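You operate a simulated robot arm through the tools that you are given. There is no shell and no other tool. Be economical: measure what you need, move in short steps, check, and stop when the job is done.

The job below is to be done with a simulated robot arm. You get a single attempt, and the scene is never put back.

JOB
Close up the pump after its oil top-up.
Fine: filler cap screwed tight, purple pin down in the tank port, release valve shut.

It is judged by the outcome, as a careful person would: the job done as asked, and still so three seconds after it is handed in. It fails if anything else is knocked over, pushed out of place, dropped, spilled or broken. Lids that push on must go on centred and level and be pressed home; caps that screw on are set level and turned clockwise until they are tight.

ROBOT AND FRAMES
A 6-joint arm with a two-finger parallel gripper on a trunk, on a base that drives. Base frame: it is fixed to the floor where the robot stands at the start and does not move with it; the origin is under the middle of the robot, x ahead of it, y to its left, z up; the surface under the hand at the start is at about z = 0.7. Lengths are in m, angles in degrees, forces in N, time in s.
Its first joint turns from -166.0 to 166.0 degrees. Places, roughly: black pad two [0.75, -1.5, 0.5]; filler neck [0.8, 0, 0.7]; first clamp lever [0.7, 0.2, 0.8]; key switch [0.6, -0.9, 0.9]; lock pin [0.5, -1, 1]; main switch [0.7, -1.3, 0.9]; panel stop [0.6, -0.5, 0.9]; pin lock [0.7, -0.7, 0.9]; prop rod [0.8, -0.1, 0.4]; purple pin (4x4x11 cm) [0.6, -1.3, 0.9]; release valve [0.6, -0.2, 0.7]; reset button [0.6, -0.7, 0.9]; second clamp lever [0.7, -1.6, 0.8]; set button [0.6, -0.6, 0.9]; speed dial [0.5, 0, 0.7]; start button [0.6, -0.8, 0.9]. Payload 3.91 kg.
Tool frame: the origin (TCP) lies between the finger pads and is the grasp point; the fingertips stand 0.03 m ahead of it; z points along the fingers, y is the line along which they close. The gripper opens to 0.11 m. The fingers are 0.02 m wide and 0.01 m thick; the gripper's body (0.048 by 0.112 m) begins 0.055 m behind the TCP.
Orientation is told as [roll, pitch, yaw] about the base's x, y, z axes, in that order, counted from this pose: with the fingers straight down and closing along the base's y, the tool's x points along the base's -x, its y along +y and its z along -z.

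CONTROLS
- The arm moves only by the tool step_arm. Its argument "motion" is a list of rows, each a list of 7 numbers: the turn, a rotation vector about the base's x, y, z in units of 8 degrees (1.0 is 8 degrees), then the shift along the base's x, y, z in units of 25 mm (1.0 is 25 mm), then the finger opening in cm, from 0 to 11. In form: [[ax, ay, az, tx, ty, tz, gripper], ...]. A call has 1 to 10 rows; each row shifts and turns the commanded pose from where the row before left it. A call with a number of a shift or a turn outside -1 to 1 is refused whole. A row lasts 0.2 s, in which the tool goes at most 0.05 m and 8.6 degrees; a call with a longer step from one row to the next is refused whole, and so is a gripper value outside its range. A pose out of reach is approached as far as the arm can. The call stops where the force on the tool passes 40 N (or 10 N more than at its start, if that is more) or the arm is blocked; 0.2 s more then pass. The fingers move at their own pace (about 0.153 m/s each) and stop on an object; they squeeze with about 24 N. The grip force told is the motor's: it shows also when the fingers shut on nothing. Time passes only in rows, and 0.2 s behind the last, so rows that do not move let the fingers close. The reply holds the time, the measured pose of the TCP, the force on the tool along the base axes, the opening and the grip force, in the units named above and with some noise, with the torque about the TCP (base axes, N m) and any sound that the robot's microphone picked up, and new pictures: "show" is both (left out), scene, wrist or none.
- Cameras (640 x 400 px; columns grow to the right, rows downward): "scene" is now at [0.1907, 0.1743, 1.3599]; the picture's right is [-0.70, -0.72, 0.00], its down [-0.47, 0.46, -0.75] and it looks along [0.54, -0.52, -0.66] (base axes); focal length 295 px, centre (320, 200). "wrist" rides on the gripper at [0.072, 0.017, -0.103] in the tool frame; the picture's right is [-0.23, 0.97, 0.00], its down [-0.76, -0.18, -0.62] and it looks along [-0.61, -0.14, 0.78] (tool axes); focal length 222 px, centre (320, 200). There is no depth. A picture from a camera that has moved, and an enlarged one, comes with that camera's place and axes in the base frame and with its lens.
- base_move(legs): drives the robot by 1 to 6 legs, each [ahead, turn to the left] in m and degrees, along the robot's own axes; the way and the turn of a leg run together, so that a leg with both is an arc; at most 1.5 m and 180 degrees a leg. The arm and the cameras ride along, it lands a little off, and it stops where it bumps. It gives what a move gives, and a new picture of the scene camera.
- aim_head(pan, tilt): turns the head with the scene camera to pan (to the left, within 120 degrees either way) and tilt (down, from -29 to 69), counted from straight ahead of the robot. It gives what a move gives, and a new picture of the scene camera.
- inspect(camera, box): a new picture of the part [left, top, right, bottom] of that camera's present view, enlarged. The clock stands still meanwhile.
- close_job(): hands the job in; it is judged then, once.

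Work in short steps. Places have to be worked out from the pictures, the camera data and where the tool is seen: move nearer, look again, correct. Check each grasp and each placing, and mend what went wrong. You have 120 turns and 260 pictures in all, those below and enlarged ones among them. Open the gripper and draw the arm clear of the work before you hand the job in, unless the task says otherwise.

The tools are called as name(argument=value, ...) on one line, values as JSON. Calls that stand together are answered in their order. step_arm: Moves the arm, as the interface text tells. Its arguments: {"type":"object","properties":{"motion":{"type":"array","items":{"type":"array","items":{"type":"number"}}},"show":{"type":"string","enum":["both","scene","wrist","none"]}},"required":["motion"]} The other tools are called the same way: base_move (legs) drives the base; aim_head (pan, tilt) turns the head that bears the scene camera; inspect (camera, box) takes an enlarged picture of a part of a camera's view; close_job () hands the job in.

At the start:

```text
time: 0.0
tcp_pos: [0.5653, -0.1938, 0.9919]
tcp_rot: [0.1, 0.0, 0.0]
wrist_force: [-0.1, 0.1, 0.7]
moment: [0.02, 0.0, 0.0]
gripper_width: 0.11
gripper_force: 0.0
robot x, y, heading: [-0.0013, 0.0047, -0.1]
head pan, tilt: [-44.3, 41.3]
```

scene: 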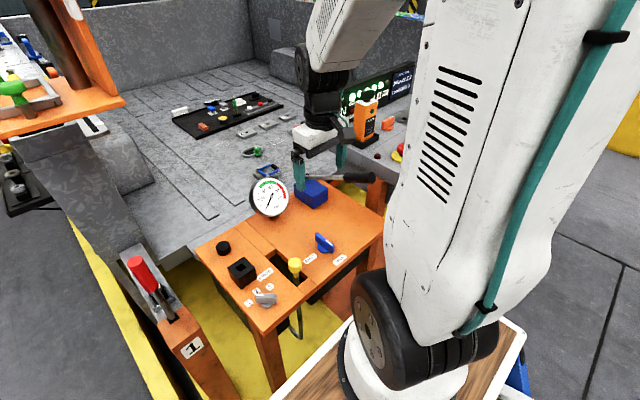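
wrist: 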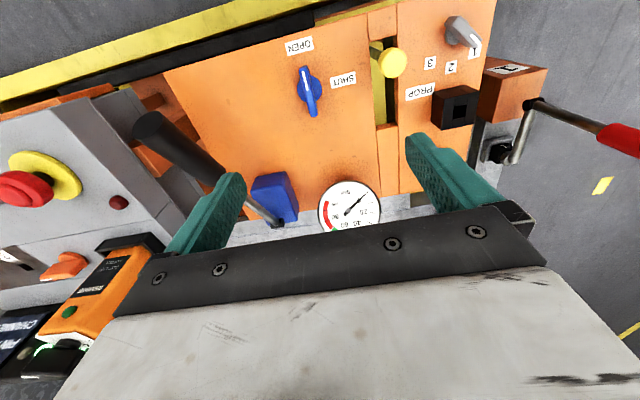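

I see the pump table with a black cap, a square black port, a blue valve and a gauge; I'll enlarge both views first.

inspect(camera="scene", box=[180, 160, 400, 320])

inspect(camera="wrist", box=[240, 0, 560, 220])

aim_head(pan=-70, tilt=35)

```text
2.50 times, centred on (290, 240) of scene
camera zoom: at [0.1907, 0.1743, 1.3599], right [-0.7, -0.72, 0.0], down [-0.47, 0.46, -0.75], along [0.54, -0.52, -0.66], focal length 738 px, centre (395, 100)
```

zoom: 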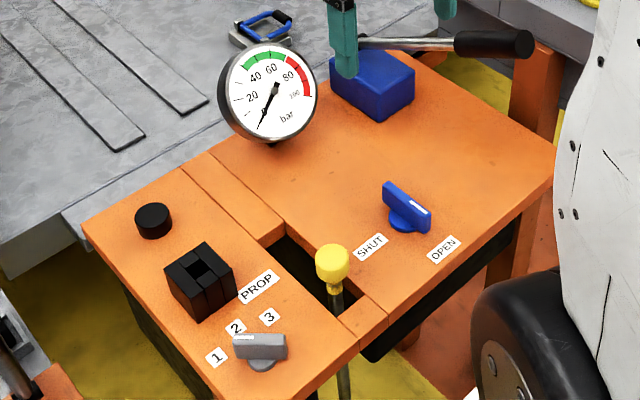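

```text
1.82 times, centred on (400, 110) of wrist
camera zoom: at [0.4919, -0.1759, 1.0961], right [0.23, 0.97, 0.0], down [0.76, -0.18, 0.62], along [0.61, -0.14, -0.78], focal length 404 px, centre (174, 364)
```

zoom: 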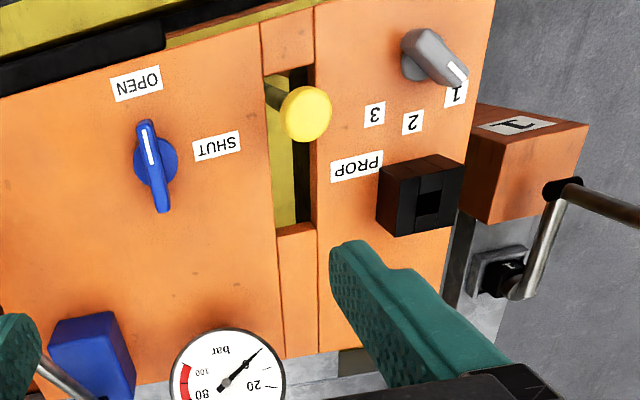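

```text
time: 0.9
tcp_pos: [0.5647, -0.1922, 0.992]
tcp_rot: [-0.1, 0.1, 0.0]
wrist_force: [-0.8, 0.4, 0.8]
moment: [0.0, 0.0, -0.02]
gripper_width: 0.1102
gripper_force: 0.1
robot x, y, heading: [0.0021, -0.0005, -0.1]
head pan, tilt: [-70.0, 35.0]
camera scene: at [0.1607, 0.1502, 1.3695], right [-0.94, -0.34, 0.0], down [-0.2, 0.54, -0.82], along [0.28, -0.77, -0.57], focal length 295 px, centre (320, 200)
```

scene: 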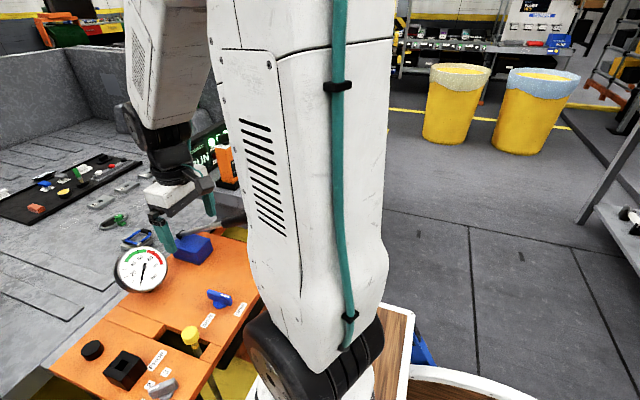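

The filler neck seems to be the black round at about (0.76, 0.0). I'll move the hand left to get the wrist camera onto it, and aim the head farther right to find the purple pin.

step_arm(motion=[[0, 0, 0, -0.5, 1, 0, 11], [0, 0, 0, -0.5, 1, 0, 11], [0, 0, 0, -0.5, 1, 0, 11], [0, 0, 0, -0.5, 1, 0, 11], [0, 0, 0, 0, 1, 0, 11], [0, 0, 0, 0, 1, 0, 11], [0, 0, 0, 0, 1, 0, 11], [0, 0, 0, 0, 1, 0, 11]], show="wrist")

aim_head(pan=-60, tilt=25)

```text
time: 2.7
tcp_pos: [0.5165, 0.0063, 0.9921]
tcp_rot: [0.0, 0.0, -0.1]
wrist_force: [-1.0, 0.5, -0.1]
moment: [0.0, 0.01, 0.02]
gripper_width: 0.1099
gripper_force: 0.0
robot x, y, heading: [0.0016, 0.0009, 0.1]
head pan, tilt: [-70.0, 35.0]
camera wrist: at [0.443, 0.0236, 1.0961], right [0.23, 0.97, 0.0], down [0.76, -0.18, 0.62], along [0.61, -0.14, -0.78], focal length 222 px, centre (320, 200)
```

wrist: 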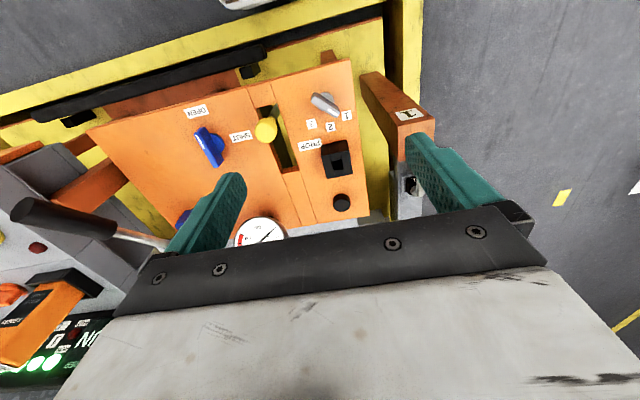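

```text
time: 3.4
tcp_pos: [0.5162, 0.0061, 0.993]
tcp_rot: [0.0, 0.0, 0.0]
wrist_force: [0.7, -0.6, -1.0]
moment: [0.03, -0.01, -0.02]
gripper_width: 0.1099
gripper_force: 0.0
robot x, y, heading: [0.0003, -0.0021, -0.1]
head pan, tilt: [-60.0, 25.0]
camera scene: at [0.1765, 0.1532, 1.3852], right [-0.87, -0.5, 0.0], down [-0.21, 0.37, -0.91], along [0.45, -0.78, -0.42], focal length 295 px, centre (320, 200)
```

scene: 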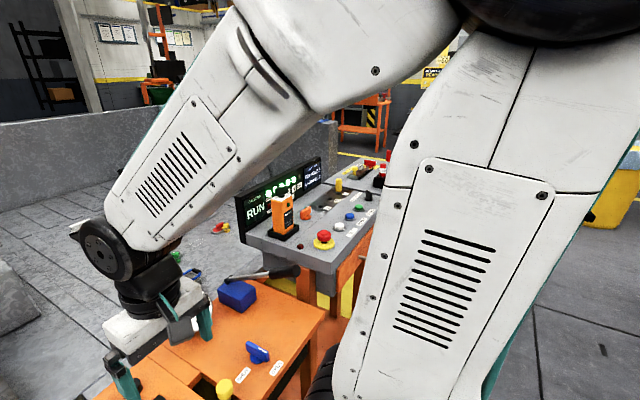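

Enlarging the cap and port in the wrist view, and the panel in the scene view.

inspect(camera="wrist", box=[290, 110, 390, 230])

inspect(camera="scene", box=[230, 140, 400, 280])

```text
3.33 times, centred on (340, 170) of wrist
camera zoom: at [0.4431, 0.0231, 1.0962], right [0.23, 0.97, 0.0], down [0.76, -0.18, 0.62], along [0.61, -0.14, -0.78], focal length 740 px, centre (253, 300)
```

zoom: 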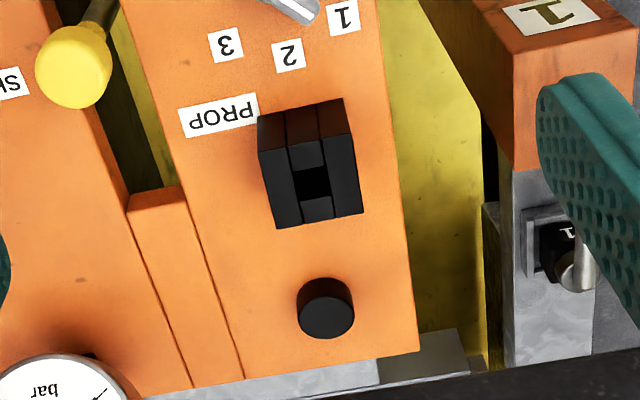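

```text
2.86 times, centred on (315, 210) of scene
camera zoom: at [0.1765, 0.1532, 1.3852], right [-0.87, -0.5, 0.0], down [-0.21, 0.37, -0.91], along [0.45, -0.78, -0.42], focal length 844 px, centre (334, 171)
```

zoom: 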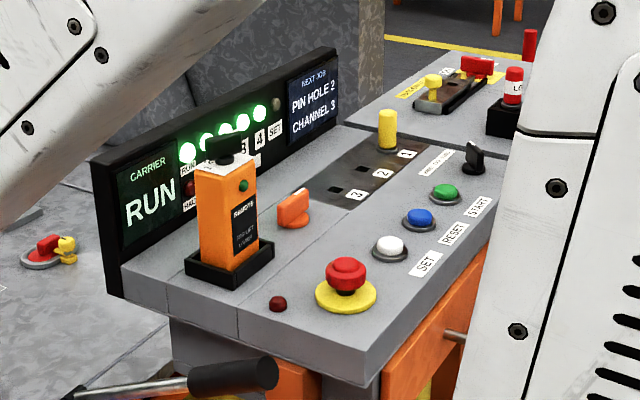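

The cap looks seated on the neck at about (0.76, 0). I'll go closer to see how it sits.

step_arm(motion=[[0, 0, 0, 1, 0, -0.6, 11], [0, 0, 0, 1, 0, -0.6, 11], [0, 0, 0, 1, 0, -0.6, 11], [0, 0, 0, 1, 0, -0.6, 11], [0, 0, 0, 1, 0, -0.6, 11], [0, 0, 0, 1, 0, -0.6, 11], [0, 0, 0, 1, 0, -0.4, 11]], show="wrist")

inspect(camera="wrist", box=[240, 60, 440, 210])

aim_head(pan=-20, tilt=40)

```text
time: 5.0
tcp_pos: [0.6908, 0.0078, 0.8923]
tcp_rot: [0.0, 0.1, -0.1]
wrist_force: [-0.9, -0.4, 0.3]
moment: [0.02, -0.03, 0.01]
gripper_width: 0.11
gripper_force: 0.1
robot x, y, heading: [0.0007, -0.0004, 0.0]
head pan, tilt: [-60.0, 25.0]
camera wrist: at [0.6182, 0.0242, 0.9961], right [0.23, 0.97, 0.0], down [0.76, -0.18, 0.62], along [0.61, -0.14, -0.78], focal length 222 px, centre (320, 200)
```

wrist: 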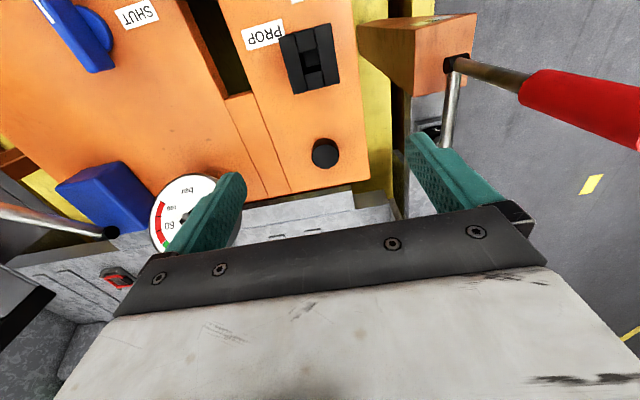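

```text
2.67 times, centred on (340, 135) of wrist
camera zoom: at [0.6182, 0.0242, 0.9961], right [0.23, 0.97, 0.0], down [0.76, -0.18, 0.62], along [0.61, -0.14, -0.78], focal length 592 px, centre (267, 373)
```

zoom: 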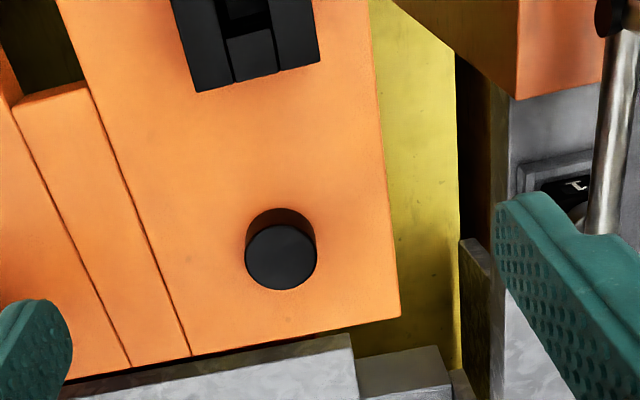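

```text
time: 6.1
tcp_pos: [0.6906, 0.0075, 0.8918]
tcp_rot: [0.0, 0.0, 0.0]
wrist_force: [0.3, -0.8, -0.2]
moment: [-0.02, -0.02, -0.01]
gripper_width: 0.1102
gripper_force: 0.1
robot x, y, heading: [-0.0021, -0.0012, -0.1]
head pan, tilt: [-20.0, 40.0]
camera scene: at [0.2104, 0.2039, 1.3619], right [-0.34, -0.94, 0.0], down [-0.6, 0.22, -0.77], along [0.72, -0.26, -0.64], focal length 295 px, centre (320, 200)
```

scene: 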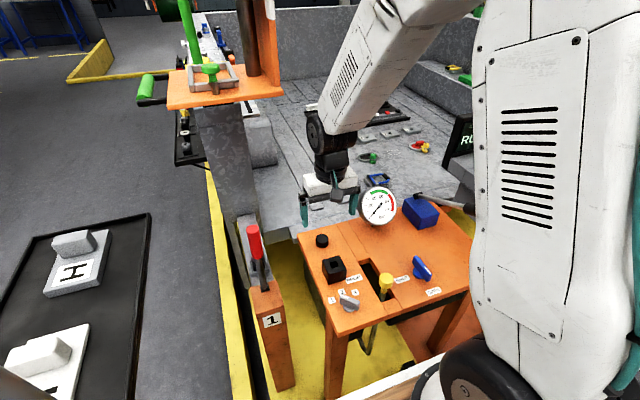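

Zooming on the neck from the head camera to decide whether it already wears its cap.

inspect(camera="scene", box=[295, 215, 375, 315])

inspect(camera="scene", box=[340, 90, 480, 290])

```text
4.00 times, centred on (335, 265) of scene
camera zoom: at [0.2104, 0.2039, 1.3619], right [-0.34, -0.94, 0.0], down [-0.6, 0.22, -0.77], along [0.72, -0.26, -0.64], focal length 1182 px, centre (260, -60)
```

zoom: 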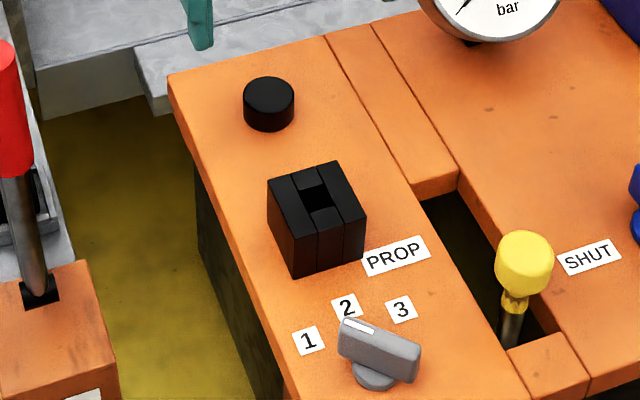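

```text
2.00 times, centred on (410, 190) of scene
camera zoom: at [0.2104, 0.2039, 1.3619], right [-0.34, -0.94, 0.0], down [-0.6, 0.22, -0.77], along [0.72, -0.26, -0.64], focal length 591 px, centre (140, 220)
```

zoom: 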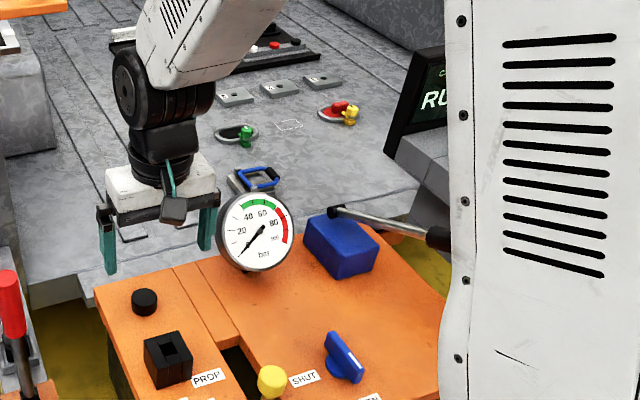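

The cap sits on the neck near (0.752, 0.001), top about z 0.737. I'll descend over it with the fingers partly closed and check before closing.

step_arm(motion=[[0, 0, 0, 0.85, -0.1, 0, 7], [0, 0, 0, 0.8, -0.1, 0, 7], [0, 0, 0, 0.8, -0.08, -0.8, 7], [0, 0, 0, 0, 0, -1, 7], [0, 0, 0, 0, 0, -1, 7], [0, 0, 0, 0, 0, -1, 7], [0, 0, 0, 0, 0, 0, 7]])

```text
time: 7.7
tcp_pos: [0.7504, 0.0002, 0.7965]
tcp_rot: [0.0, 0.0, 0.0]
wrist_force: [-0.5, -0.2, -0.3]
moment: [0.03, 0.03, -0.01]
gripper_width: 0.0701
gripper_force: 0.1
robot x, y, heading: [0.0018, -0.0005, 0.3]
head pan, tilt: [-20.0, 40.0]
camera scene: at [0.2104, 0.2039, 1.3619], right [-0.34, -0.94, 0.0], down [-0.6, 0.22, -0.77], along [0.72, -0.26, -0.64], focal length 295 px, centre (320, 200)
camera wrist: at [0.6773, 0.017, 0.9009], right [0.23, 0.97, 0.0], down [0.76, -0.18, 0.62], along [0.61, -0.14, -0.78], focal length 222 px, centre (320, 200)
```

scene: 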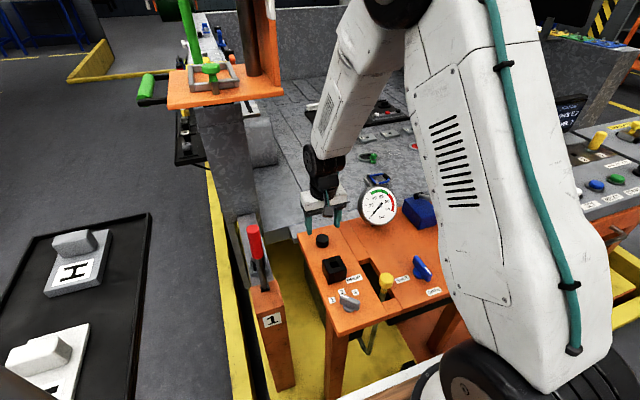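
wrist: 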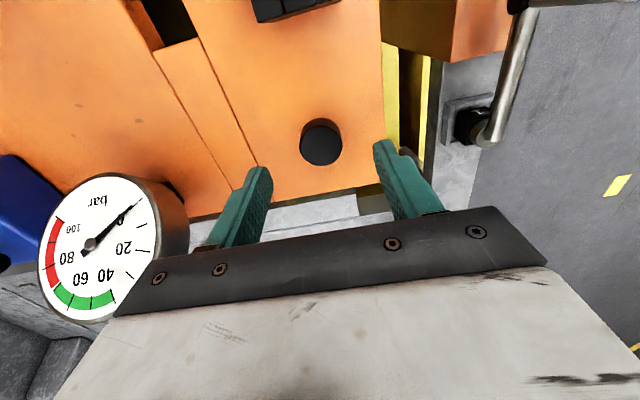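

The view confirms the cap at (0.7515, 0.001). Lowering to grip height and closing.

step_arm(motion=[[0, 0, 0, 0.04, 0.02, -0.7, 7], [0, 0, 0, 0, 0, -0.7, 7], [0, 0, 0, 0, 0, -0.5, 7], [0, 0, 0, 0, 0, 0, 3], [0, 0, 0, 0, 0, 0, 2.5], [0, 0, 0, 0, 0, 0, 2.5]])

```text
time: 9.1
tcp_pos: [0.7511, -0.002, 0.748]
tcp_rot: [0.0, 0.0, -0.1]
wrist_force: [1.1, -32.2, -4.5]
moment: [-1.26, -0.08, -0.54]
gripper_width: 0.0376
gripper_force: 45.1
robot x, y, heading: [0.0015, 0.0002, 0.0]
head pan, tilt: [-20.0, 40.0]
camera scene: at [0.211, 0.2025, 1.362], right [-0.34, -0.94, 0.0], down [-0.6, 0.22, -0.77], along [0.72, -0.26, -0.64], focal length 295 px, centre (320, 200)
camera wrist: at [0.6787, 0.0158, 0.852], right [0.23, 0.97, 0.0], down [0.76, -0.18, 0.62], along [0.61, -0.14, -0.78], focal length 222 px, centre (320, 200)
```

scene: 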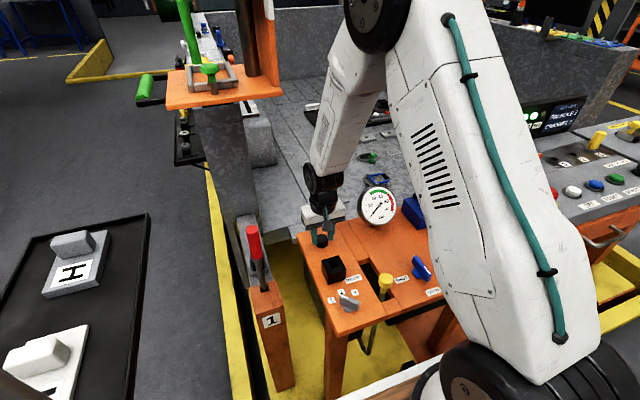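
wrist: 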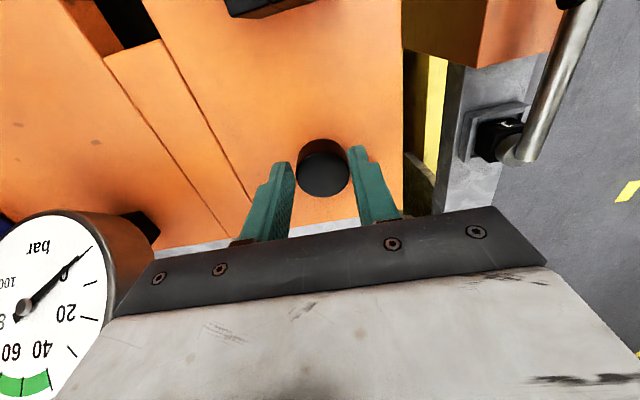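

The sideways force of −32 N in y says the cap sits a few mm towards −y of the fingers. I'll shift to centre the grip.

step_arm(motion=[[0, 0, 0, 0, -0.08, 0, 2.5], [0, 0, 0, 0, 0, 0, 2.5]], show="none")

```text
time: 9.7
tcp_pos: [0.7511, -0.0011, 0.7478]
tcp_rot: [0.0, 0.0, 0.0]
wrist_force: [1.5, -18.6, -8.7]
moment: [-0.39, 0.16, -0.93]
gripper_width: 0.0377
gripper_force: 44.7
robot x, y, heading: [0.0029, 0.0016, -0.1]
head pan, tilt: [-20.0, 40.0]
```

Force dropped to −19 N; one more shift.

step_arm(motion=[[0, 0, 0, 0, -0.1, 0, 2.5], [0, 0, 0, 0, 0, 0, 2.5]], show="none")

```text
time: 10.3
tcp_pos: [0.7516, -0.0022, 0.7473]
tcp_rot: [-0.1, 0.2, 0.2]
wrist_force: [-1.0, 25.6, -17.2]
moment: [1.42, 0.12, -0.1]
gripper_width: 0.0375
gripper_force: 44.5
robot x, y, heading: [-0.0002, 0.0012, 0.0]
head pan, tilt: [-20.0, 40.0]
```

Slightly over; backing 1 mm and then starting a clockwise turn of about 24°.

step_arm(motion=[[0, 0, 0, 0, 0.05, 0, 2.5], [0, 0, -1, 0, 0, 0, 2.5], [0, 0, -1, 0, 0, 0, 2.5], [0, 0, -1, 0, 0, 0, 2.5], [0, 0, 0, 0, 0, 0, 2.5]])

```text
time: 10.9
tcp_pos: [0.7487, -0.0001, 0.7479]
tcp_rot: [-0.1, 0.2, -7.4]
wrist_force: [1.1, 24.8, -3.9]
moment: [0.64, -0.04, 0.25]
gripper_width: 0.0375
gripper_force: 13.0
robot x, y, heading: [0.0, -0.0051, 0.3]
head pan, tilt: [-20.0, 40.0]
stopped in row 3: the force on the tool passed its limit at 43 N (the readings are from after the stop); the commanded pose is now the measured one
camera scene: at [0.2097, 0.2054, 1.3617], right [-0.34, -0.94, 0.0], down [-0.61, 0.22, -0.77], along [0.72, -0.26, -0.64], focal length 295 px, centre (320, 200)
camera wrist: at [0.6799, 0.0262, 0.8525], right [0.35, 0.94, 0.0], down [0.74, -0.27, 0.62], along [0.58, -0.22, -0.79], focal length 222 px, centre (320, 200)
```

scene: 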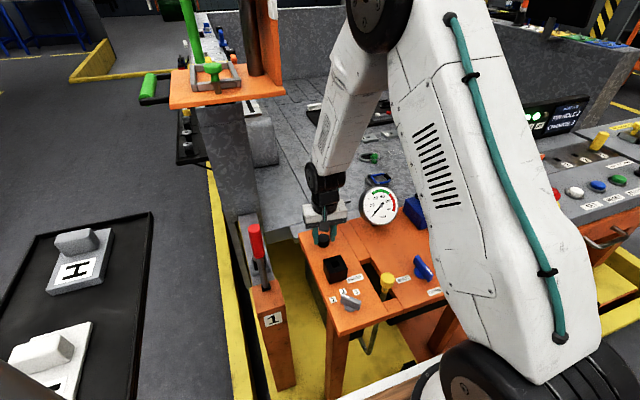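
wrist: 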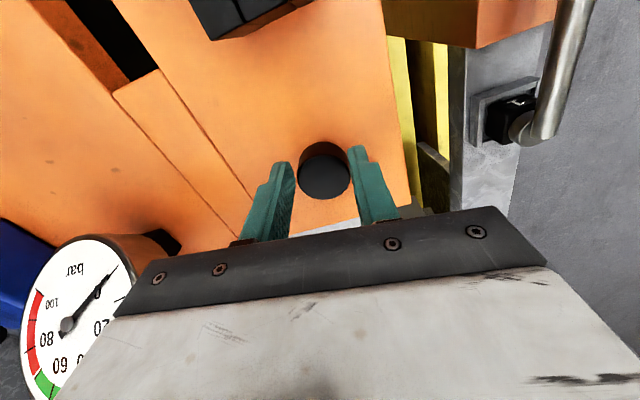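

The grip got skewed. I'll open, settle, and look closely before regripping.

step_arm(motion=[[0, 0, 0, 0, 0, 0, 7], [0, 0, 0, 0, 0, 0, 7], [0, 0, 0, 0, 0, 0, 7]], show="wrist")

inspect(camera="wrist", box=[220, 100, 420, 240])

```text
time: 11.7
tcp_pos: [0.7483, -0.0014, 0.7485]
tcp_rot: [-0.1, 0.4, -7.4]
wrist_force: [0.2, -1.1, -0.2]
moment: [-0.02, -0.02, -0.03]
gripper_width: 0.07
gripper_force: 0.2
robot x, y, heading: [-0.0023, 0.0006, 0.1]
head pan, tilt: [-20.0, 40.0]
camera wrist: at [0.6797, 0.0241, 0.8527], right [0.35, 0.94, 0.0], down [0.74, -0.28, 0.62], along [0.58, -0.22, -0.79], focal length 222 px, centre (320, 200)
```

wrist: 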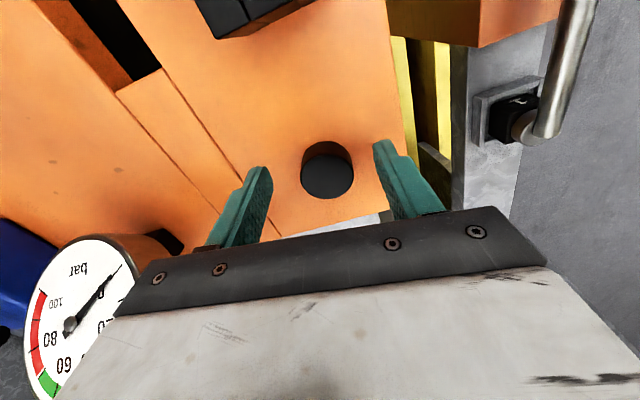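

```text
2.86 times, centred on (320, 170) of wrist
camera zoom: at [0.6797, 0.0241, 0.8527], right [0.35, 0.94, 0.0], down [0.74, -0.28, 0.62], along [0.58, -0.22, -0.79], focal length 635 px, centre (320, 286)
```

zoom: 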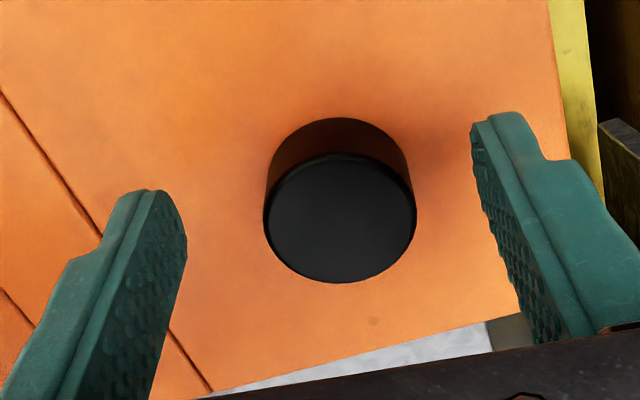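

By projection the cap centre is about 4 mm towards +y of the tool axis. I'll recentre and close gently again.

step_arm(motion=[[0, 0, 0, 0.06, 0.16, 0, 7], [0, 0, 0, 0, 0, 0, 6], [0, 0, 0, 0, 0, 0, 5], [0, 0, 0, 0, 0, 0, 4.2]], show="wrist")

inspect(camera="wrist", box=[220, 100, 420, 240])

```text
time: 12.7
tcp_pos: [0.7509, 0.0015, 0.748]
tcp_rot: [-0.1, 0.4, -7.5]
wrist_force: [-0.6, -0.1, -0.5]
moment: [-0.01, 0.02, -0.03]
gripper_width: 0.0421
gripper_force: 0.0
robot x, y, heading: [-0.0024, -0.0018, -0.1]
head pan, tilt: [-20.0, 40.0]
camera wrist: at [0.6815, 0.0285, 0.8526], right [0.35, 0.94, 0.0], down [0.74, -0.28, 0.62], along [0.58, -0.22, -0.79], focal length 222 px, centre (320, 200)
```

wrist: 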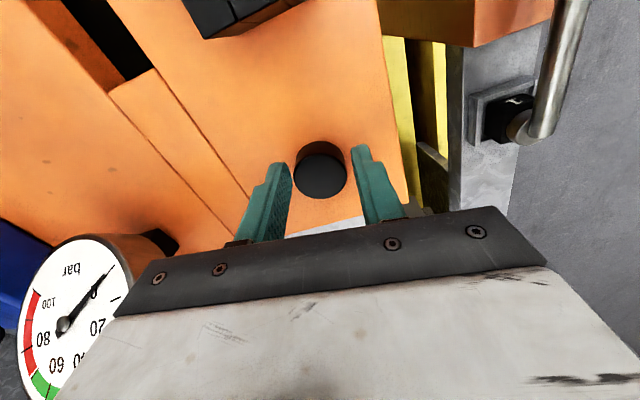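

```text
2.86 times, centred on (320, 170) of wrist
camera zoom: at [0.6815, 0.0285, 0.8526], right [0.35, 0.94, 0.0], down [0.74, -0.28, 0.62], along [0.58, -0.22, -0.79], focal length 635 px, centre (320, 286)
```

zoom: 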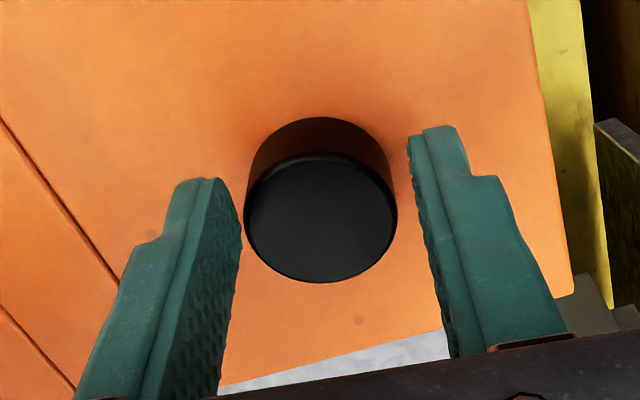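

Centred now; closing and reading the force.

step_arm(motion=[[0, 0, 0, 0, 0, 0, 3.5], [0, 0, 0, 0, 0, 0, 2.5], [0, 0, 0, 0, 0, 0, 2.5]], show="none")

```text
time: 13.5
tcp_pos: [0.7504, 0.0006, 0.7488]
tcp_rot: [0.0, 0.4, -7.6]
wrist_force: [-2.0, -39.3, 1.5]
moment: [-1.31, 0.03, -0.61]
gripper_width: 0.0368
gripper_force: 45.1
robot x, y, heading: [0.0017, -0.0025, -0.1]
head pan, tilt: [-20.0, 40.0]
```

Still −39 N in y, so I'll nudge −y by 1.5 mm.

step_arm(motion=[[0, 0, 0, 0, -0.06, 0, 2.5], [0, 0, 0, 0, 0, 0, 2.5]], show="none")

```text
time: 14.1
tcp_pos: [0.7498, 0.0005, 0.7487]
tcp_rot: [0.0, 0.3, -7.5]
wrist_force: [-1.2, -31.1, -3.8]
moment: [-0.65, 0.02, -1.03]
gripper_width: 0.0371
gripper_force: 45.2
robot x, y, heading: [-0.0018, 0.0014, 0.0]
head pan, tilt: [-20.0, 40.0]
```

step_arm(motion=[[0, 0, 0, 0, -0.05, 0, 2.5], [0, 0, 0, 0, 0, 0, 2.5]], show="none")

```text
time: 14.7
tcp_pos: [0.7501, 0.0011, 0.747]
tcp_rot: [-0.1, 0.4, -7.4]
wrist_force: [1.6, -5.2, -1.8]
moment: [0.27, 0.03, -0.49]
gripper_width: 0.0371
gripper_force: 45.3
robot x, y, heading: [-0.0036, -0.0, 0.3]
head pan, tilt: [-20.0, 40.0]
```

Force is nearly balanced (−5 N). Turning clockwise gently in half steps.

step_arm(motion=[[0, 0, -0.5, 0, 0, 0, 2.5], [0, 0, -0.5, 0, 0, 0, 2.5], [0, 0, -0.5, 0, 0, 0, 2.5]], show="none")

```text
time: 15.6
tcp_pos: [0.7495, 0.0031, 0.7478]
tcp_rot: [-0.1, 0.5, -19.1]
wrist_force: [-3.6, 13.7, 4.1]
moment: [0.65, 0.0, 0.17]
gripper_width: 0.0363
gripper_force: 45.7
robot x, y, heading: [0.0007, -0.0015, 0.4]
head pan, tilt: [-20.0, 40.0]
stopped in row 3: the force on the tool passed its limit at 43 N (the readings are from after the stop); the commanded pose is now the measured one
```

The moments show contact only at the fingertips with the cap ahead (+x) of the TCP: the cap is lower (top ≈0.724) and about 9 mm further out than I took it. I'll open, rise, return yaw, recentre and go lower.

step_arm(motion=[[0, 0, 0, 0, 0, 0, 7], [0, 0, 0, 0, 0, 0, 7], [0, 0, 0.8, 0.36, -0.16, 0, 7], [0, 0, 0.8, 0, 0, 0, 7], [0, 0, 0.8, 0, 0, 0, 7], [0, 0, 0, 0, 0, -0.4, 7], [0, 0, 0, 0, 0, 0, 7]], show="wrist")

inspect(camera="wrist", box=[220, 100, 420, 240])

```text
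time: 17.2
tcp_pos: [0.7579, -0.0021, 0.7382]
tcp_rot: [-0.1, 0.4, 0.1]
wrist_force: [0.4, -0.1, 1.3]
moment: [-0.01, -0.04, -0.01]
gripper_width: 0.0702
gripper_force: 0.0
robot x, y, heading: [-0.0022, 0.0001, 0.4]
head pan, tilt: [-20.0, 40.0]
camera wrist: at [0.6862, 0.0149, 0.8427], right [0.22, 0.97, 0.0], down [0.77, -0.17, 0.62], along [0.6, -0.14, -0.79], focal length 222 px, centre (320, 200)
```

wrist: 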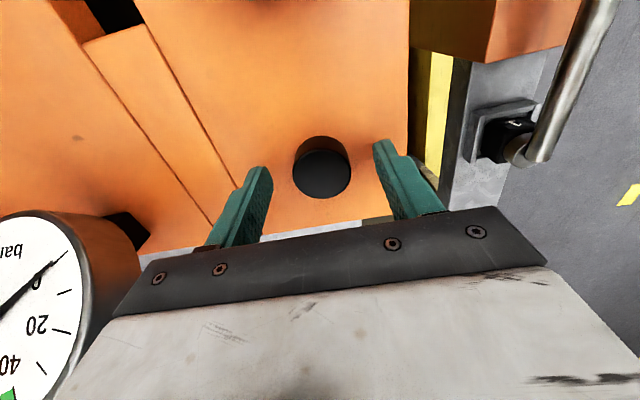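

```text
2.86 times, centred on (320, 170) of wrist
camera zoom: at [0.6862, 0.0149, 0.8427], right [0.22, 0.97, 0.0], down [0.77, -0.17, 0.62], along [0.6, -0.14, -0.79], focal length 635 px, centre (320, 286)
```

zoom: 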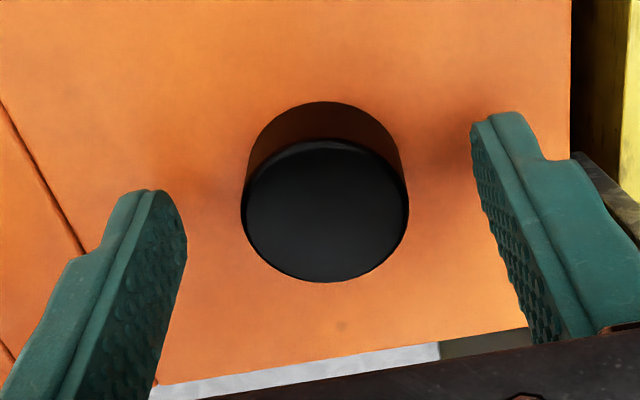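

Apparent size puts the cap top at about z 0.718 and its centre at (0.760, −0.001). Moving there and lower by 10 mm.

step_arm(motion=[[0, 0, 0, 0.08, 0.03, 0, 7], [0, 0, 0, 0, 0, -0.2, 7], [0, 0, 0, 0, 0, -0.2, 7], [0, 0, 0, 0, 0, 0, 6]], show="wrist")

inspect(camera="wrist", box=[220, 100, 420, 240])

inspect(camera="scene", box=[280, 200, 380, 270])

```text
time: 18.1
tcp_pos: [0.7614, 0.0018, 0.7302]
tcp_rot: [0.0, 0.4, 0.3]
wrist_force: [-4.2, 3.5, 14.9]
moment: [0.58, -0.05, 0.3]
gripper_width: 0.0619
gripper_force: 1.6
robot x, y, heading: [-0.0004, 0.0006, 0.5]
head pan, tilt: [-20.0, 40.0]
stopped in row 4: the force on the tool passed its limit at 42 N (the readings are from after the stop); the commanded pose is now the measured one
camera wrist: at [0.6887, 0.0179, 0.8345], right [0.22, 0.98, 0.0], down [0.77, -0.17, 0.62], along [0.6, -0.14, -0.79], focal length 222 px, centre (320, 200)
```

wrist: 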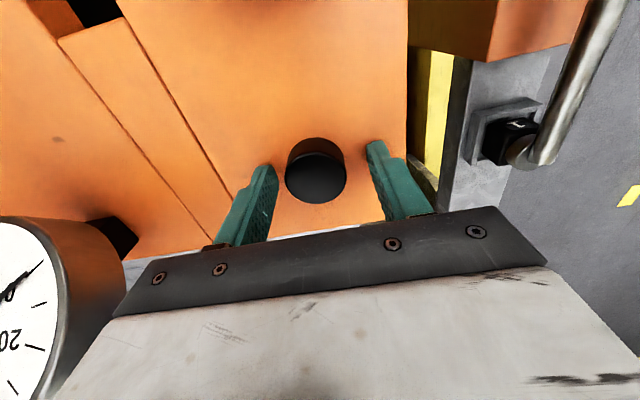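

```text
2.86 times, centred on (320, 170) of wrist
camera zoom: at [0.6887, 0.0179, 0.8345], right [0.22, 0.98, 0.0], down [0.77, -0.17, 0.62], along [0.6, -0.14, -0.79], focal length 635 px, centre (320, 286)
```

zoom: 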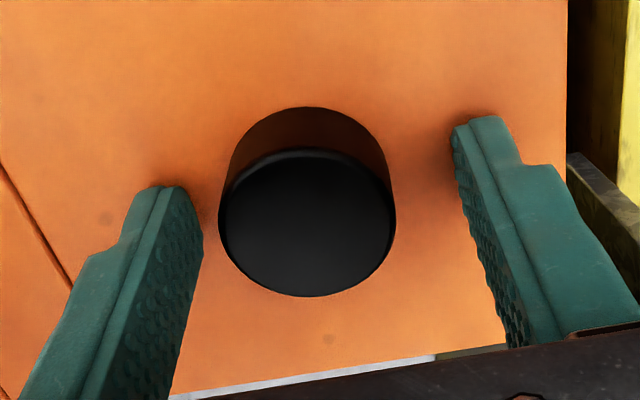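

```text
5.71 times, centred on (330, 235) of scene
camera zoom: at [0.2082, 0.2051, 1.362], right [-0.34, -0.94, 0.0], down [-0.61, 0.22, -0.77], along [0.72, -0.26, -0.64], focal length 1688 px, centre (263, 0)
```

zoom: 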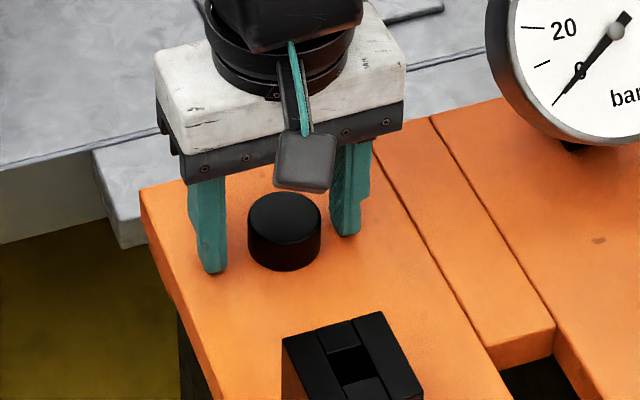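

Fingertips touched the table at TCP z 0.730, so the surface is at z ≈ 0.700 and x is now right. Rising 4 mm, shifting −2.7 mm in y, closing.

step_arm(motion=[[0, 0, 0, 0, 0, 0.16, 6], [0, 0, 0, -0.01, -0.11, 0, 6], [0, 0, 0, 0, 0, 0, 4], [0, 0, 0, 0, 0, 0, 2.5], [0, 0, 0, 0, 0, 0, 2.5]], show="none")

```text
time: 19.3
tcp_pos: [0.7614, -0.0018, 0.7324]
tcp_rot: [0.0, 0.5, 0.3]
wrist_force: [-0.8, 4.7, -2.8]
moment: [0.57, -0.02, -0.11]
gripper_width: 0.0374
gripper_force: 44.7
robot x, y, heading: [0.0005, -0.0014, 0.2]
head pan, tilt: [-20.0, 40.0]
```

Well balanced now (5 N). Turning clockwise 40°.

step_arm(motion=[[0, 0, -0.8, 0, 0, 0, 2.5], [0, 0, -0.8, 0, 0, 0, 2.5], [0, 0, -0.8, 0, 0, 0, 2.5], [0, 0, -0.8, 0, 0, 0, 2.5], [0, 0, -0.8, 0, 0, 0, 2.5], [0, 0, -0.8, 0, 0, 0, 2.5]], show="wrist")

```text
time: 20.7
tcp_pos: [0.7615, -0.0024, 0.7331]
tcp_rot: [0.1, 0.6, -38.4]
wrist_force: [-0.3, -5.0, -2.9]
moment: [0.43, 0.1, 1.23]
gripper_width: 0.0371
gripper_force: 45.1
robot x, y, heading: [0.0041, -0.0025, 0.4]
head pan, tilt: [-20.0, 40.0]
camera wrist: at [0.7152, 0.0554, 0.8381], right [0.78, 0.62, 0.0], down [0.49, -0.61, 0.62], along [0.38, -0.48, -0.79], focal length 222 px, centre (320, 200)
```

wrist: 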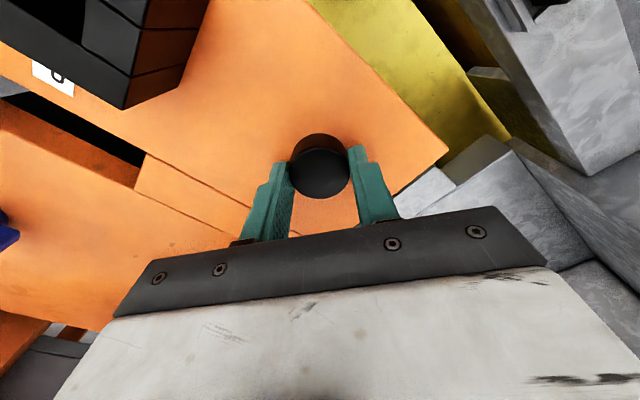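

Resisting moment is 1.2 N m. I'll turn further to see if it rises or saturates.

step_arm(motion=[[0, 0, -0.8, 0, 0, 0, 2.5], [0, 0, -0.8, 0, 0, 0, 2.5], [0, 0, -0.8, 0, 0, 0, 2.5], [0, 0, -0.8, 0, 0, 0, 2.5]], show="none")

inspect(camera="scene", box=[280, 200, 380, 270])

```text
time: 21.7
tcp_pos: [0.7602, -0.0018, 0.7329]
tcp_rot: [-0.1, 0.5, -63.8]
wrist_force: [-0.8, -3.2, -1.2]
moment: [0.49, -0.24, 1.44]
gripper_width: 0.0377
gripper_force: 44.8
robot x, y, heading: [-0.0, -0.0017, 0.1]
head pan, tilt: [-20.0, 40.0]
```

```text
5.71 times, centred on (330, 235) of scene
camera zoom: at [0.2088, 0.2049, 1.3619], right [-0.34, -0.94, 0.0], down [-0.61, 0.22, -0.77], along [0.72, -0.26, -0.64], focal length 1688 px, centre (263, 0)
```

zoom: 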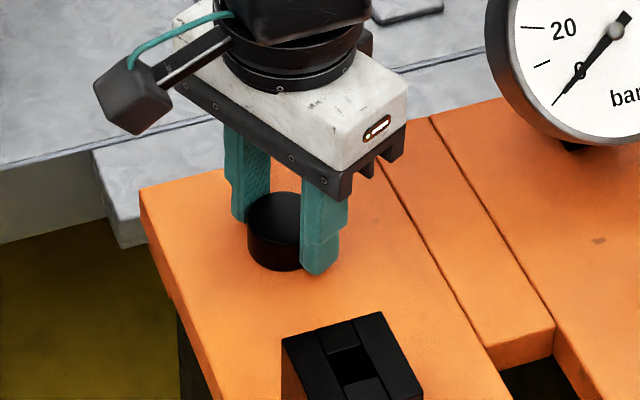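

Torque has risen to 1.44 N m. Continuing to see whether it climbs or slips.

step_arm(motion=[[0, 0, -0.8, 0, 0, 0, 2.5], [0, 0, -0.8, 0, 0, 0, 2.5], [0, 0, -0.8, 0, 0, 0, 2.5], [0, 0, 0, 0, 0, 0, 2.5]], show="none")

```text
time: 22.7
tcp_pos: [0.7607, -0.0014, 0.7327]
tcp_rot: [-0.1, 0.5, -82.9]
wrist_force: [-6.2, -4.8, 2.9]
moment: [-0.12, -0.28, 1.21]
gripper_width: 0.0372
gripper_force: 45.1
robot x, y, heading: [0.0003, -0.0005, 0.2]
head pan, tilt: [-20.0, 40.0]
```

Torque saturates near 1.3 N m—either thread friction or pad slip. I'll release, unwind 130°, regrip and watch the torque build from the start.

step_arm(motion=[[0, 0, 0, 0, 0, 0, 6], [0, 0, 0, 0, 0, 0, 6], [0, 0, 1, 0, 0, 0, 6], [0, 0, 1, 0, 0, 0, 6], [0, 0, 1, 0, 0, 0, 6], [0, 0, 1, 0, 0, 0, 6], [0, 0, 1, 0, 0, 0, 6], [0, 0, 1, 0, 0, 0, 6], [0, 0, 1, 0, 0, 0, 6], [0, 0, 1, 0, 0, 0, 6]], show="none")

step_arm(motion=[[0, 0, 1, 0, 0, 0, 6], [0, 0, 1, 0, 0, 0, 6], [0, 0, 1, 0, 0, 0, 6], [0, 0, 1, 0, 0, 0, 6], [0, 0, 1, 0, 0, 0, 6], [0, 0, 1, 0, 0, 0, 6], [0, 0, 1, 0, 0, 0, 6], [0, 0, 0, 0, 0, 0, 6]], show="wrist")

inspect(camera="wrist", box=[220, 100, 420, 240])

```text
time: 24.9
tcp_pos: [0.7611, -0.0019, 0.733]
tcp_rot: [-0.1, 0.5, -18.8]
wrist_force: [0.1, -0.9, 0.2]
moment: [0.03, -0.02, -0.01]
gripper_width: 0.0603
gripper_force: 0.1
robot x, y, heading: [-0.0028, 0.0011, 0.3]
head pan, tilt: [-20.0, 40.0]
```

```text
time: 26.7
tcp_pos: [0.7596, -0.0024, 0.7338]
tcp_rot: [-0.1, 0.4, 37.1]
wrist_force: [-0.7, 0.7, 0.1]
moment: [0.01, -0.01, -0.01]
gripper_width: 0.0597
gripper_force: 0.1
robot x, y, heading: [0.0001, -0.0024, 0.3]
head pan, tilt: [-20.0, 40.0]
camera wrist: at [0.6926, -0.0317, 0.8378], right [-0.41, 0.91, 0.0], down [0.72, 0.32, 0.62], along [0.56, 0.25, -0.79], focal length 222 px, centre (320, 200)
```

wrist: 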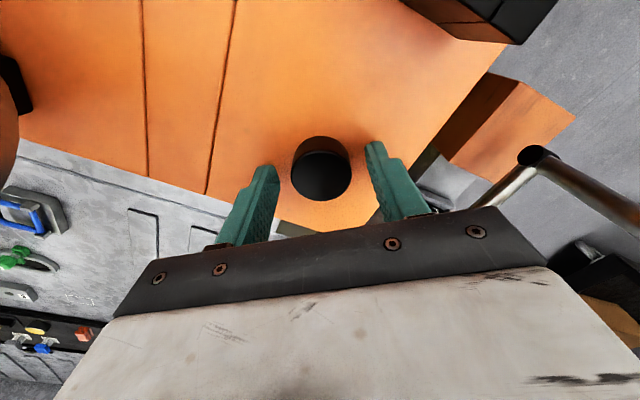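

```text
2.86 times, centred on (320, 170) of wrist
camera zoom: at [0.6926, -0.0317, 0.8378], right [-0.41, 0.91, 0.0], down [0.72, 0.32, 0.62], along [0.56, 0.25, -0.79], focal length 635 px, centre (320, 286)
```

zoom: 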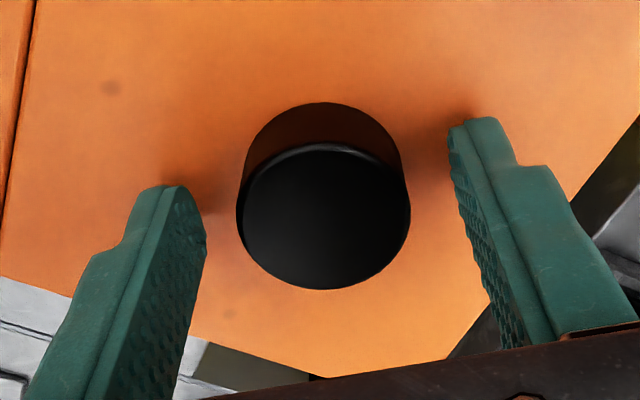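

Well centred. Gripping and turning only about 6° to see the torque build.

step_arm(motion=[[0, 0, 0, 0, 0, 0, 4], [0, 0, 0, 0, 0, 0, 2.5], [0, 0, 0, 0, 0, 0, 2.5], [0, 0, -0.4, 0, 0, 0, 2.5]], show="none")

step_arm(motion=[[0, 0, -0.4, 0, 0, 0, 2.5]], show="none")

step_arm(motion=[[0, 0, -0.4, 0, 0, 0, 2.5]], show="none")

step_arm(motion=[[0, 0, -0.8, 0, 0, 0, 2.5], [0, 0, -0.8, 0, 0, 0, 2.5]], show="none")

```text
time: 27.7
tcp_pos: [0.7592, -0.0029, 0.733]
tcp_rot: [0.0, 0.6, 33.9]
wrist_force: [-6.9, 5.5, 3.2]
moment: [0.23, 0.77, 1.58]
gripper_width: 0.0376
gripper_force: 45.0
robot x, y, heading: [-0.004, 0.0026, 0.6]
head pan, tilt: [-20.0, 40.0]
```

```text
time: 28.1
tcp_pos: [0.7593, -0.0025, 0.7335]
tcp_rot: [0.0, 0.6, 30.8]
wrist_force: [-18.2, 4.9, 7.9]
moment: [-0.09, 0.15, 1.56]
gripper_width: 0.0376
gripper_force: 44.7
robot x, y, heading: [0.0007, 0.0, 0.5]
head pan, tilt: [-20.0, 40.0]
```

```text
time: 28.5
tcp_pos: [0.7584, -0.0023, 0.7333]
tcp_rot: [0.0, 0.6, 27.6]
wrist_force: [-17.6, 5.3, 5.5]
moment: [0.26, 1.06, 1.45]
gripper_width: 0.0379
gripper_force: 44.9
robot x, y, heading: [0.0001, -0.0023, 0.4]
head pan, tilt: [-20.0, 40.0]
```

```text
time: 29.1
tcp_pos: [0.7593, -0.0018, 0.7331]
tcp_rot: [0.0, 0.6, 14.8]
wrist_force: [-20.4, 10.4, -5.2]
moment: [0.26, 0.55, 1.77]
gripper_width: 0.0366
gripper_force: 45.1
robot x, y, heading: [0.0009, -0.0004, 0.5]
head pan, tilt: [-20.0, 40.0]
```

Torque reaches about 1.5 N m within 3°, as a tight cap would. I'll turn through another 95° to be sure nothing is left.

step_arm(motion=[[0, 0, -1, 0, 0, 0, 2.5], [0, 0, -1, 0, 0, 0, 2.5], [0, 0, -1, 0, 0, 0, 2.5], [0, 0, -1, 0, 0, 0, 2.5], [0, 0, -1, 0, 0, 0, 2.5], [0, 0, -1, 0, 0, 0, 2.5], [0, 0, -1, 0, 0, 0, 2.5], [0, 0, -1, 0, 0, 0, 2.5], [0, 0, -1, 0, 0, 0, 2.5], [0, 0, -1, 0, 0, 0, 2.5]], show="none")

inspect(camera="wrist", box=[220, 100, 420, 240])

```text
time: 31.3
tcp_pos: [0.7599, -0.0024, 0.7327]
tcp_rot: [0.0, 0.5, -65.5]
wrist_force: [0.2, 0.0, 7.2]
moment: [0.5, -0.19, 0.68]
gripper_width: 0.0375
gripper_force: 39.9
robot x, y, heading: [0.0014, -0.0043, 0.2]
head pan, tilt: [-20.0, 40.0]
```

```text
2.86 times, centred on (320, 170) of wrist
camera zoom: at [0.7459, 0.0699, 0.8375], right [0.98, 0.2, 0.0], down [0.16, -0.77, 0.62], along [0.12, -0.61, -0.79], focal length 635 px, centre (320, 286)
```

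zoom: 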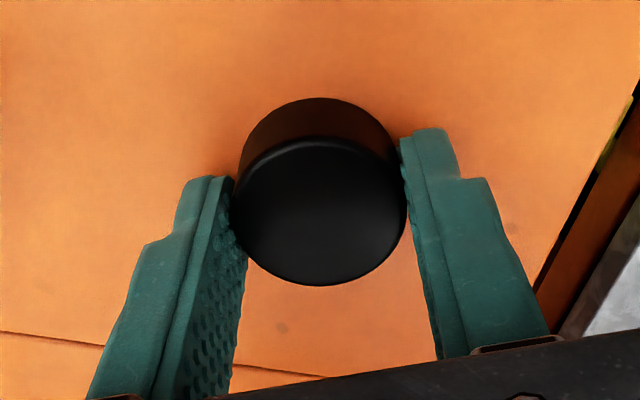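

Moment now reads 0.68; I'll take a few small turns to see if it is steady.

step_arm(motion=[[0, 0, 0, 0, 0, 0, 2.5], [0, 0, -0.5, 0, 0, 0, 2.5]], show="none")

step_arm(motion=[[0, 0, -0.5, 0, 0, 0, 2.5], [0, 0, -0.5, 0, 0, 0, 2.5]], show="none")

step_arm(motion=[[0, 0, -0.5, 0, 0, 0, 2.5], [0, 0, -0.5, 0, 0, 0, 2.5]], show="none")

```text
time: 31.9
tcp_pos: [0.76, -0.0021, 0.7322]
tcp_rot: [-0.1, 0.5, -69.3]
wrist_force: [0.8, -0.6, 2.0]
moment: [0.53, -0.4, 1.24]
gripper_width: 0.0374
gripper_force: 45.3
robot x, y, heading: [-0.0033, -0.0016, 0.5]
head pan, tilt: [-20.0, 40.0]
```

```text
time: 32.5
tcp_pos: [0.7604, -0.0028, 0.7329]
tcp_rot: [-0.3, 0.6, -77.3]
wrist_force: [-2.1, -0.5, -6.1]
moment: [0.02, -0.14, 2.0]
gripper_width: 0.0369
gripper_force: 45.3
robot x, y, heading: [-0.0029, 0.0058, 0.2]
head pan, tilt: [-20.0, 40.0]
```

```text
time: 33.1
tcp_pos: [0.7598, -0.0029, 0.7325]
tcp_rot: [-0.2, 0.4, -85.5]
wrist_force: [-5.4, -5.1, -7.0]
moment: [0.3, -0.33, 1.6]
gripper_width: 0.0375
gripper_force: 45.4
robot x, y, heading: [-0.0015, 0.0005, 0.2]
head pan, tilt: [-20.0, 40.0]
```

Torque peaks at 1.6–2.0 N m, stick-slip of the pads on a tight cap. One further stroke for certainty: release and unwind.

step_arm(motion=[[0, 0, 0, 0, 0, 0, 6], [0, 0, 0, 0, 0, 0, 6], [0, 0, 1, 0, 0, 0, 6], [0, 0, 1, 0, 0, 0, 6], [0, 0, 1, 0, 0, 0, 6], [0, 0, 1, 0, 0, 0, 6], [0, 0, 1, 0, 0, 0, 6], [0, 0, 1, 0, 0, 0, 6], [0, 0, 1, 0, 0, 0, 6], [0, 0, 1, 0, 0, 0, 6]], show="none")

step_arm(motion=[[0, 0, 1, 0, 0, 0, 6], [0, 0, 1, 0, 0, 0, 6], [0, 0, 1, 0, 0, 0, 6], [0, 0, 1, 0, 0, 0, 6], [0, 0, 1, 0, 0, 0, 6], [0, 0, 1, 0, 0, 0, 6], [0, 0, 0, 0, 0, 0, 4], [0, 0, 0, 0, 0, 0, 2.5], [0, 0, 0, 0, 0, 0, 2.5]], show="none")

step_arm(motion=[[0, 0, -0.5, 0, 0, 0, 2.5], [0, 0, -0.5, 0, 0, 0, 2.5]], show="none")

step_arm(motion=[[0, 0, -1, 0, 0, 0, 2.5], [0, 0, -1, 0, 0, 0, 2.5], [0, 0, -1, 0, 0, 0, 2.5], [0, 0, -1, 0, 0, 0, 2.5], [0, 0, -1, 0, 0, 0, 2.5], [0, 0, -1, 0, 0, 0, 2.5], [0, 0, -1, 0, 0, 0, 2.5], [0, 0, -1, 0, 0, 0, 2.5], [0, 0, -1, 0, 0, 0, 2.5], [0, 0, -1, 0, 0, 0, 2.5]], show="none")

```text
time: 35.3
tcp_pos: [0.7611, -0.0014, 0.7331]
tcp_rot: [0.0, 0.4, -21.2]
wrist_force: [0.1, -0.7, -0.5]
moment: [-0.01, 0.01, 0.0]
gripper_width: 0.06
gripper_force: 0.0
robot x, y, heading: [0.0008, -0.0002, 0.3]
head pan, tilt: [-20.0, 40.0]
```

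```text
time: 37.3
tcp_pos: [0.7602, -0.001, 0.7334]
tcp_rot: [0.0, 0.5, 26.6]
wrist_force: [-2.5, 4.7, -0.2]
moment: [0.46, 0.38, 0.46]
gripper_width: 0.0376
gripper_force: 45.3
robot x, y, heading: [-0.0009, 0.0027, 0.6]
head pan, tilt: [-20.0, 40.0]
```

```text
time: 37.9
tcp_pos: [0.7594, -0.001, 0.7324]
tcp_rot: [0.1, 0.5, 18.7]
wrist_force: [-11.9, 8.4, -0.1]
moment: [0.18, 0.31, 1.0]
gripper_width: 0.0368
gripper_force: 45.0
robot x, y, heading: [0.0008, 0.0019, 0.3]
head pan, tilt: [-20.0, 40.0]
```

```text
time: 40.1
tcp_pos: [0.761, -0.0027, 0.7326]
tcp_rot: [0.0, 0.4, -61.6]
wrist_force: [-2.0, -7.5, 1.3]
moment: [0.33, -0.09, 1.5]
gripper_width: 0.0377
gripper_force: 44.8
robot x, y, heading: [0.002, 0.0015, 0.3]
head pan, tilt: [-20.0, 40.0]
```

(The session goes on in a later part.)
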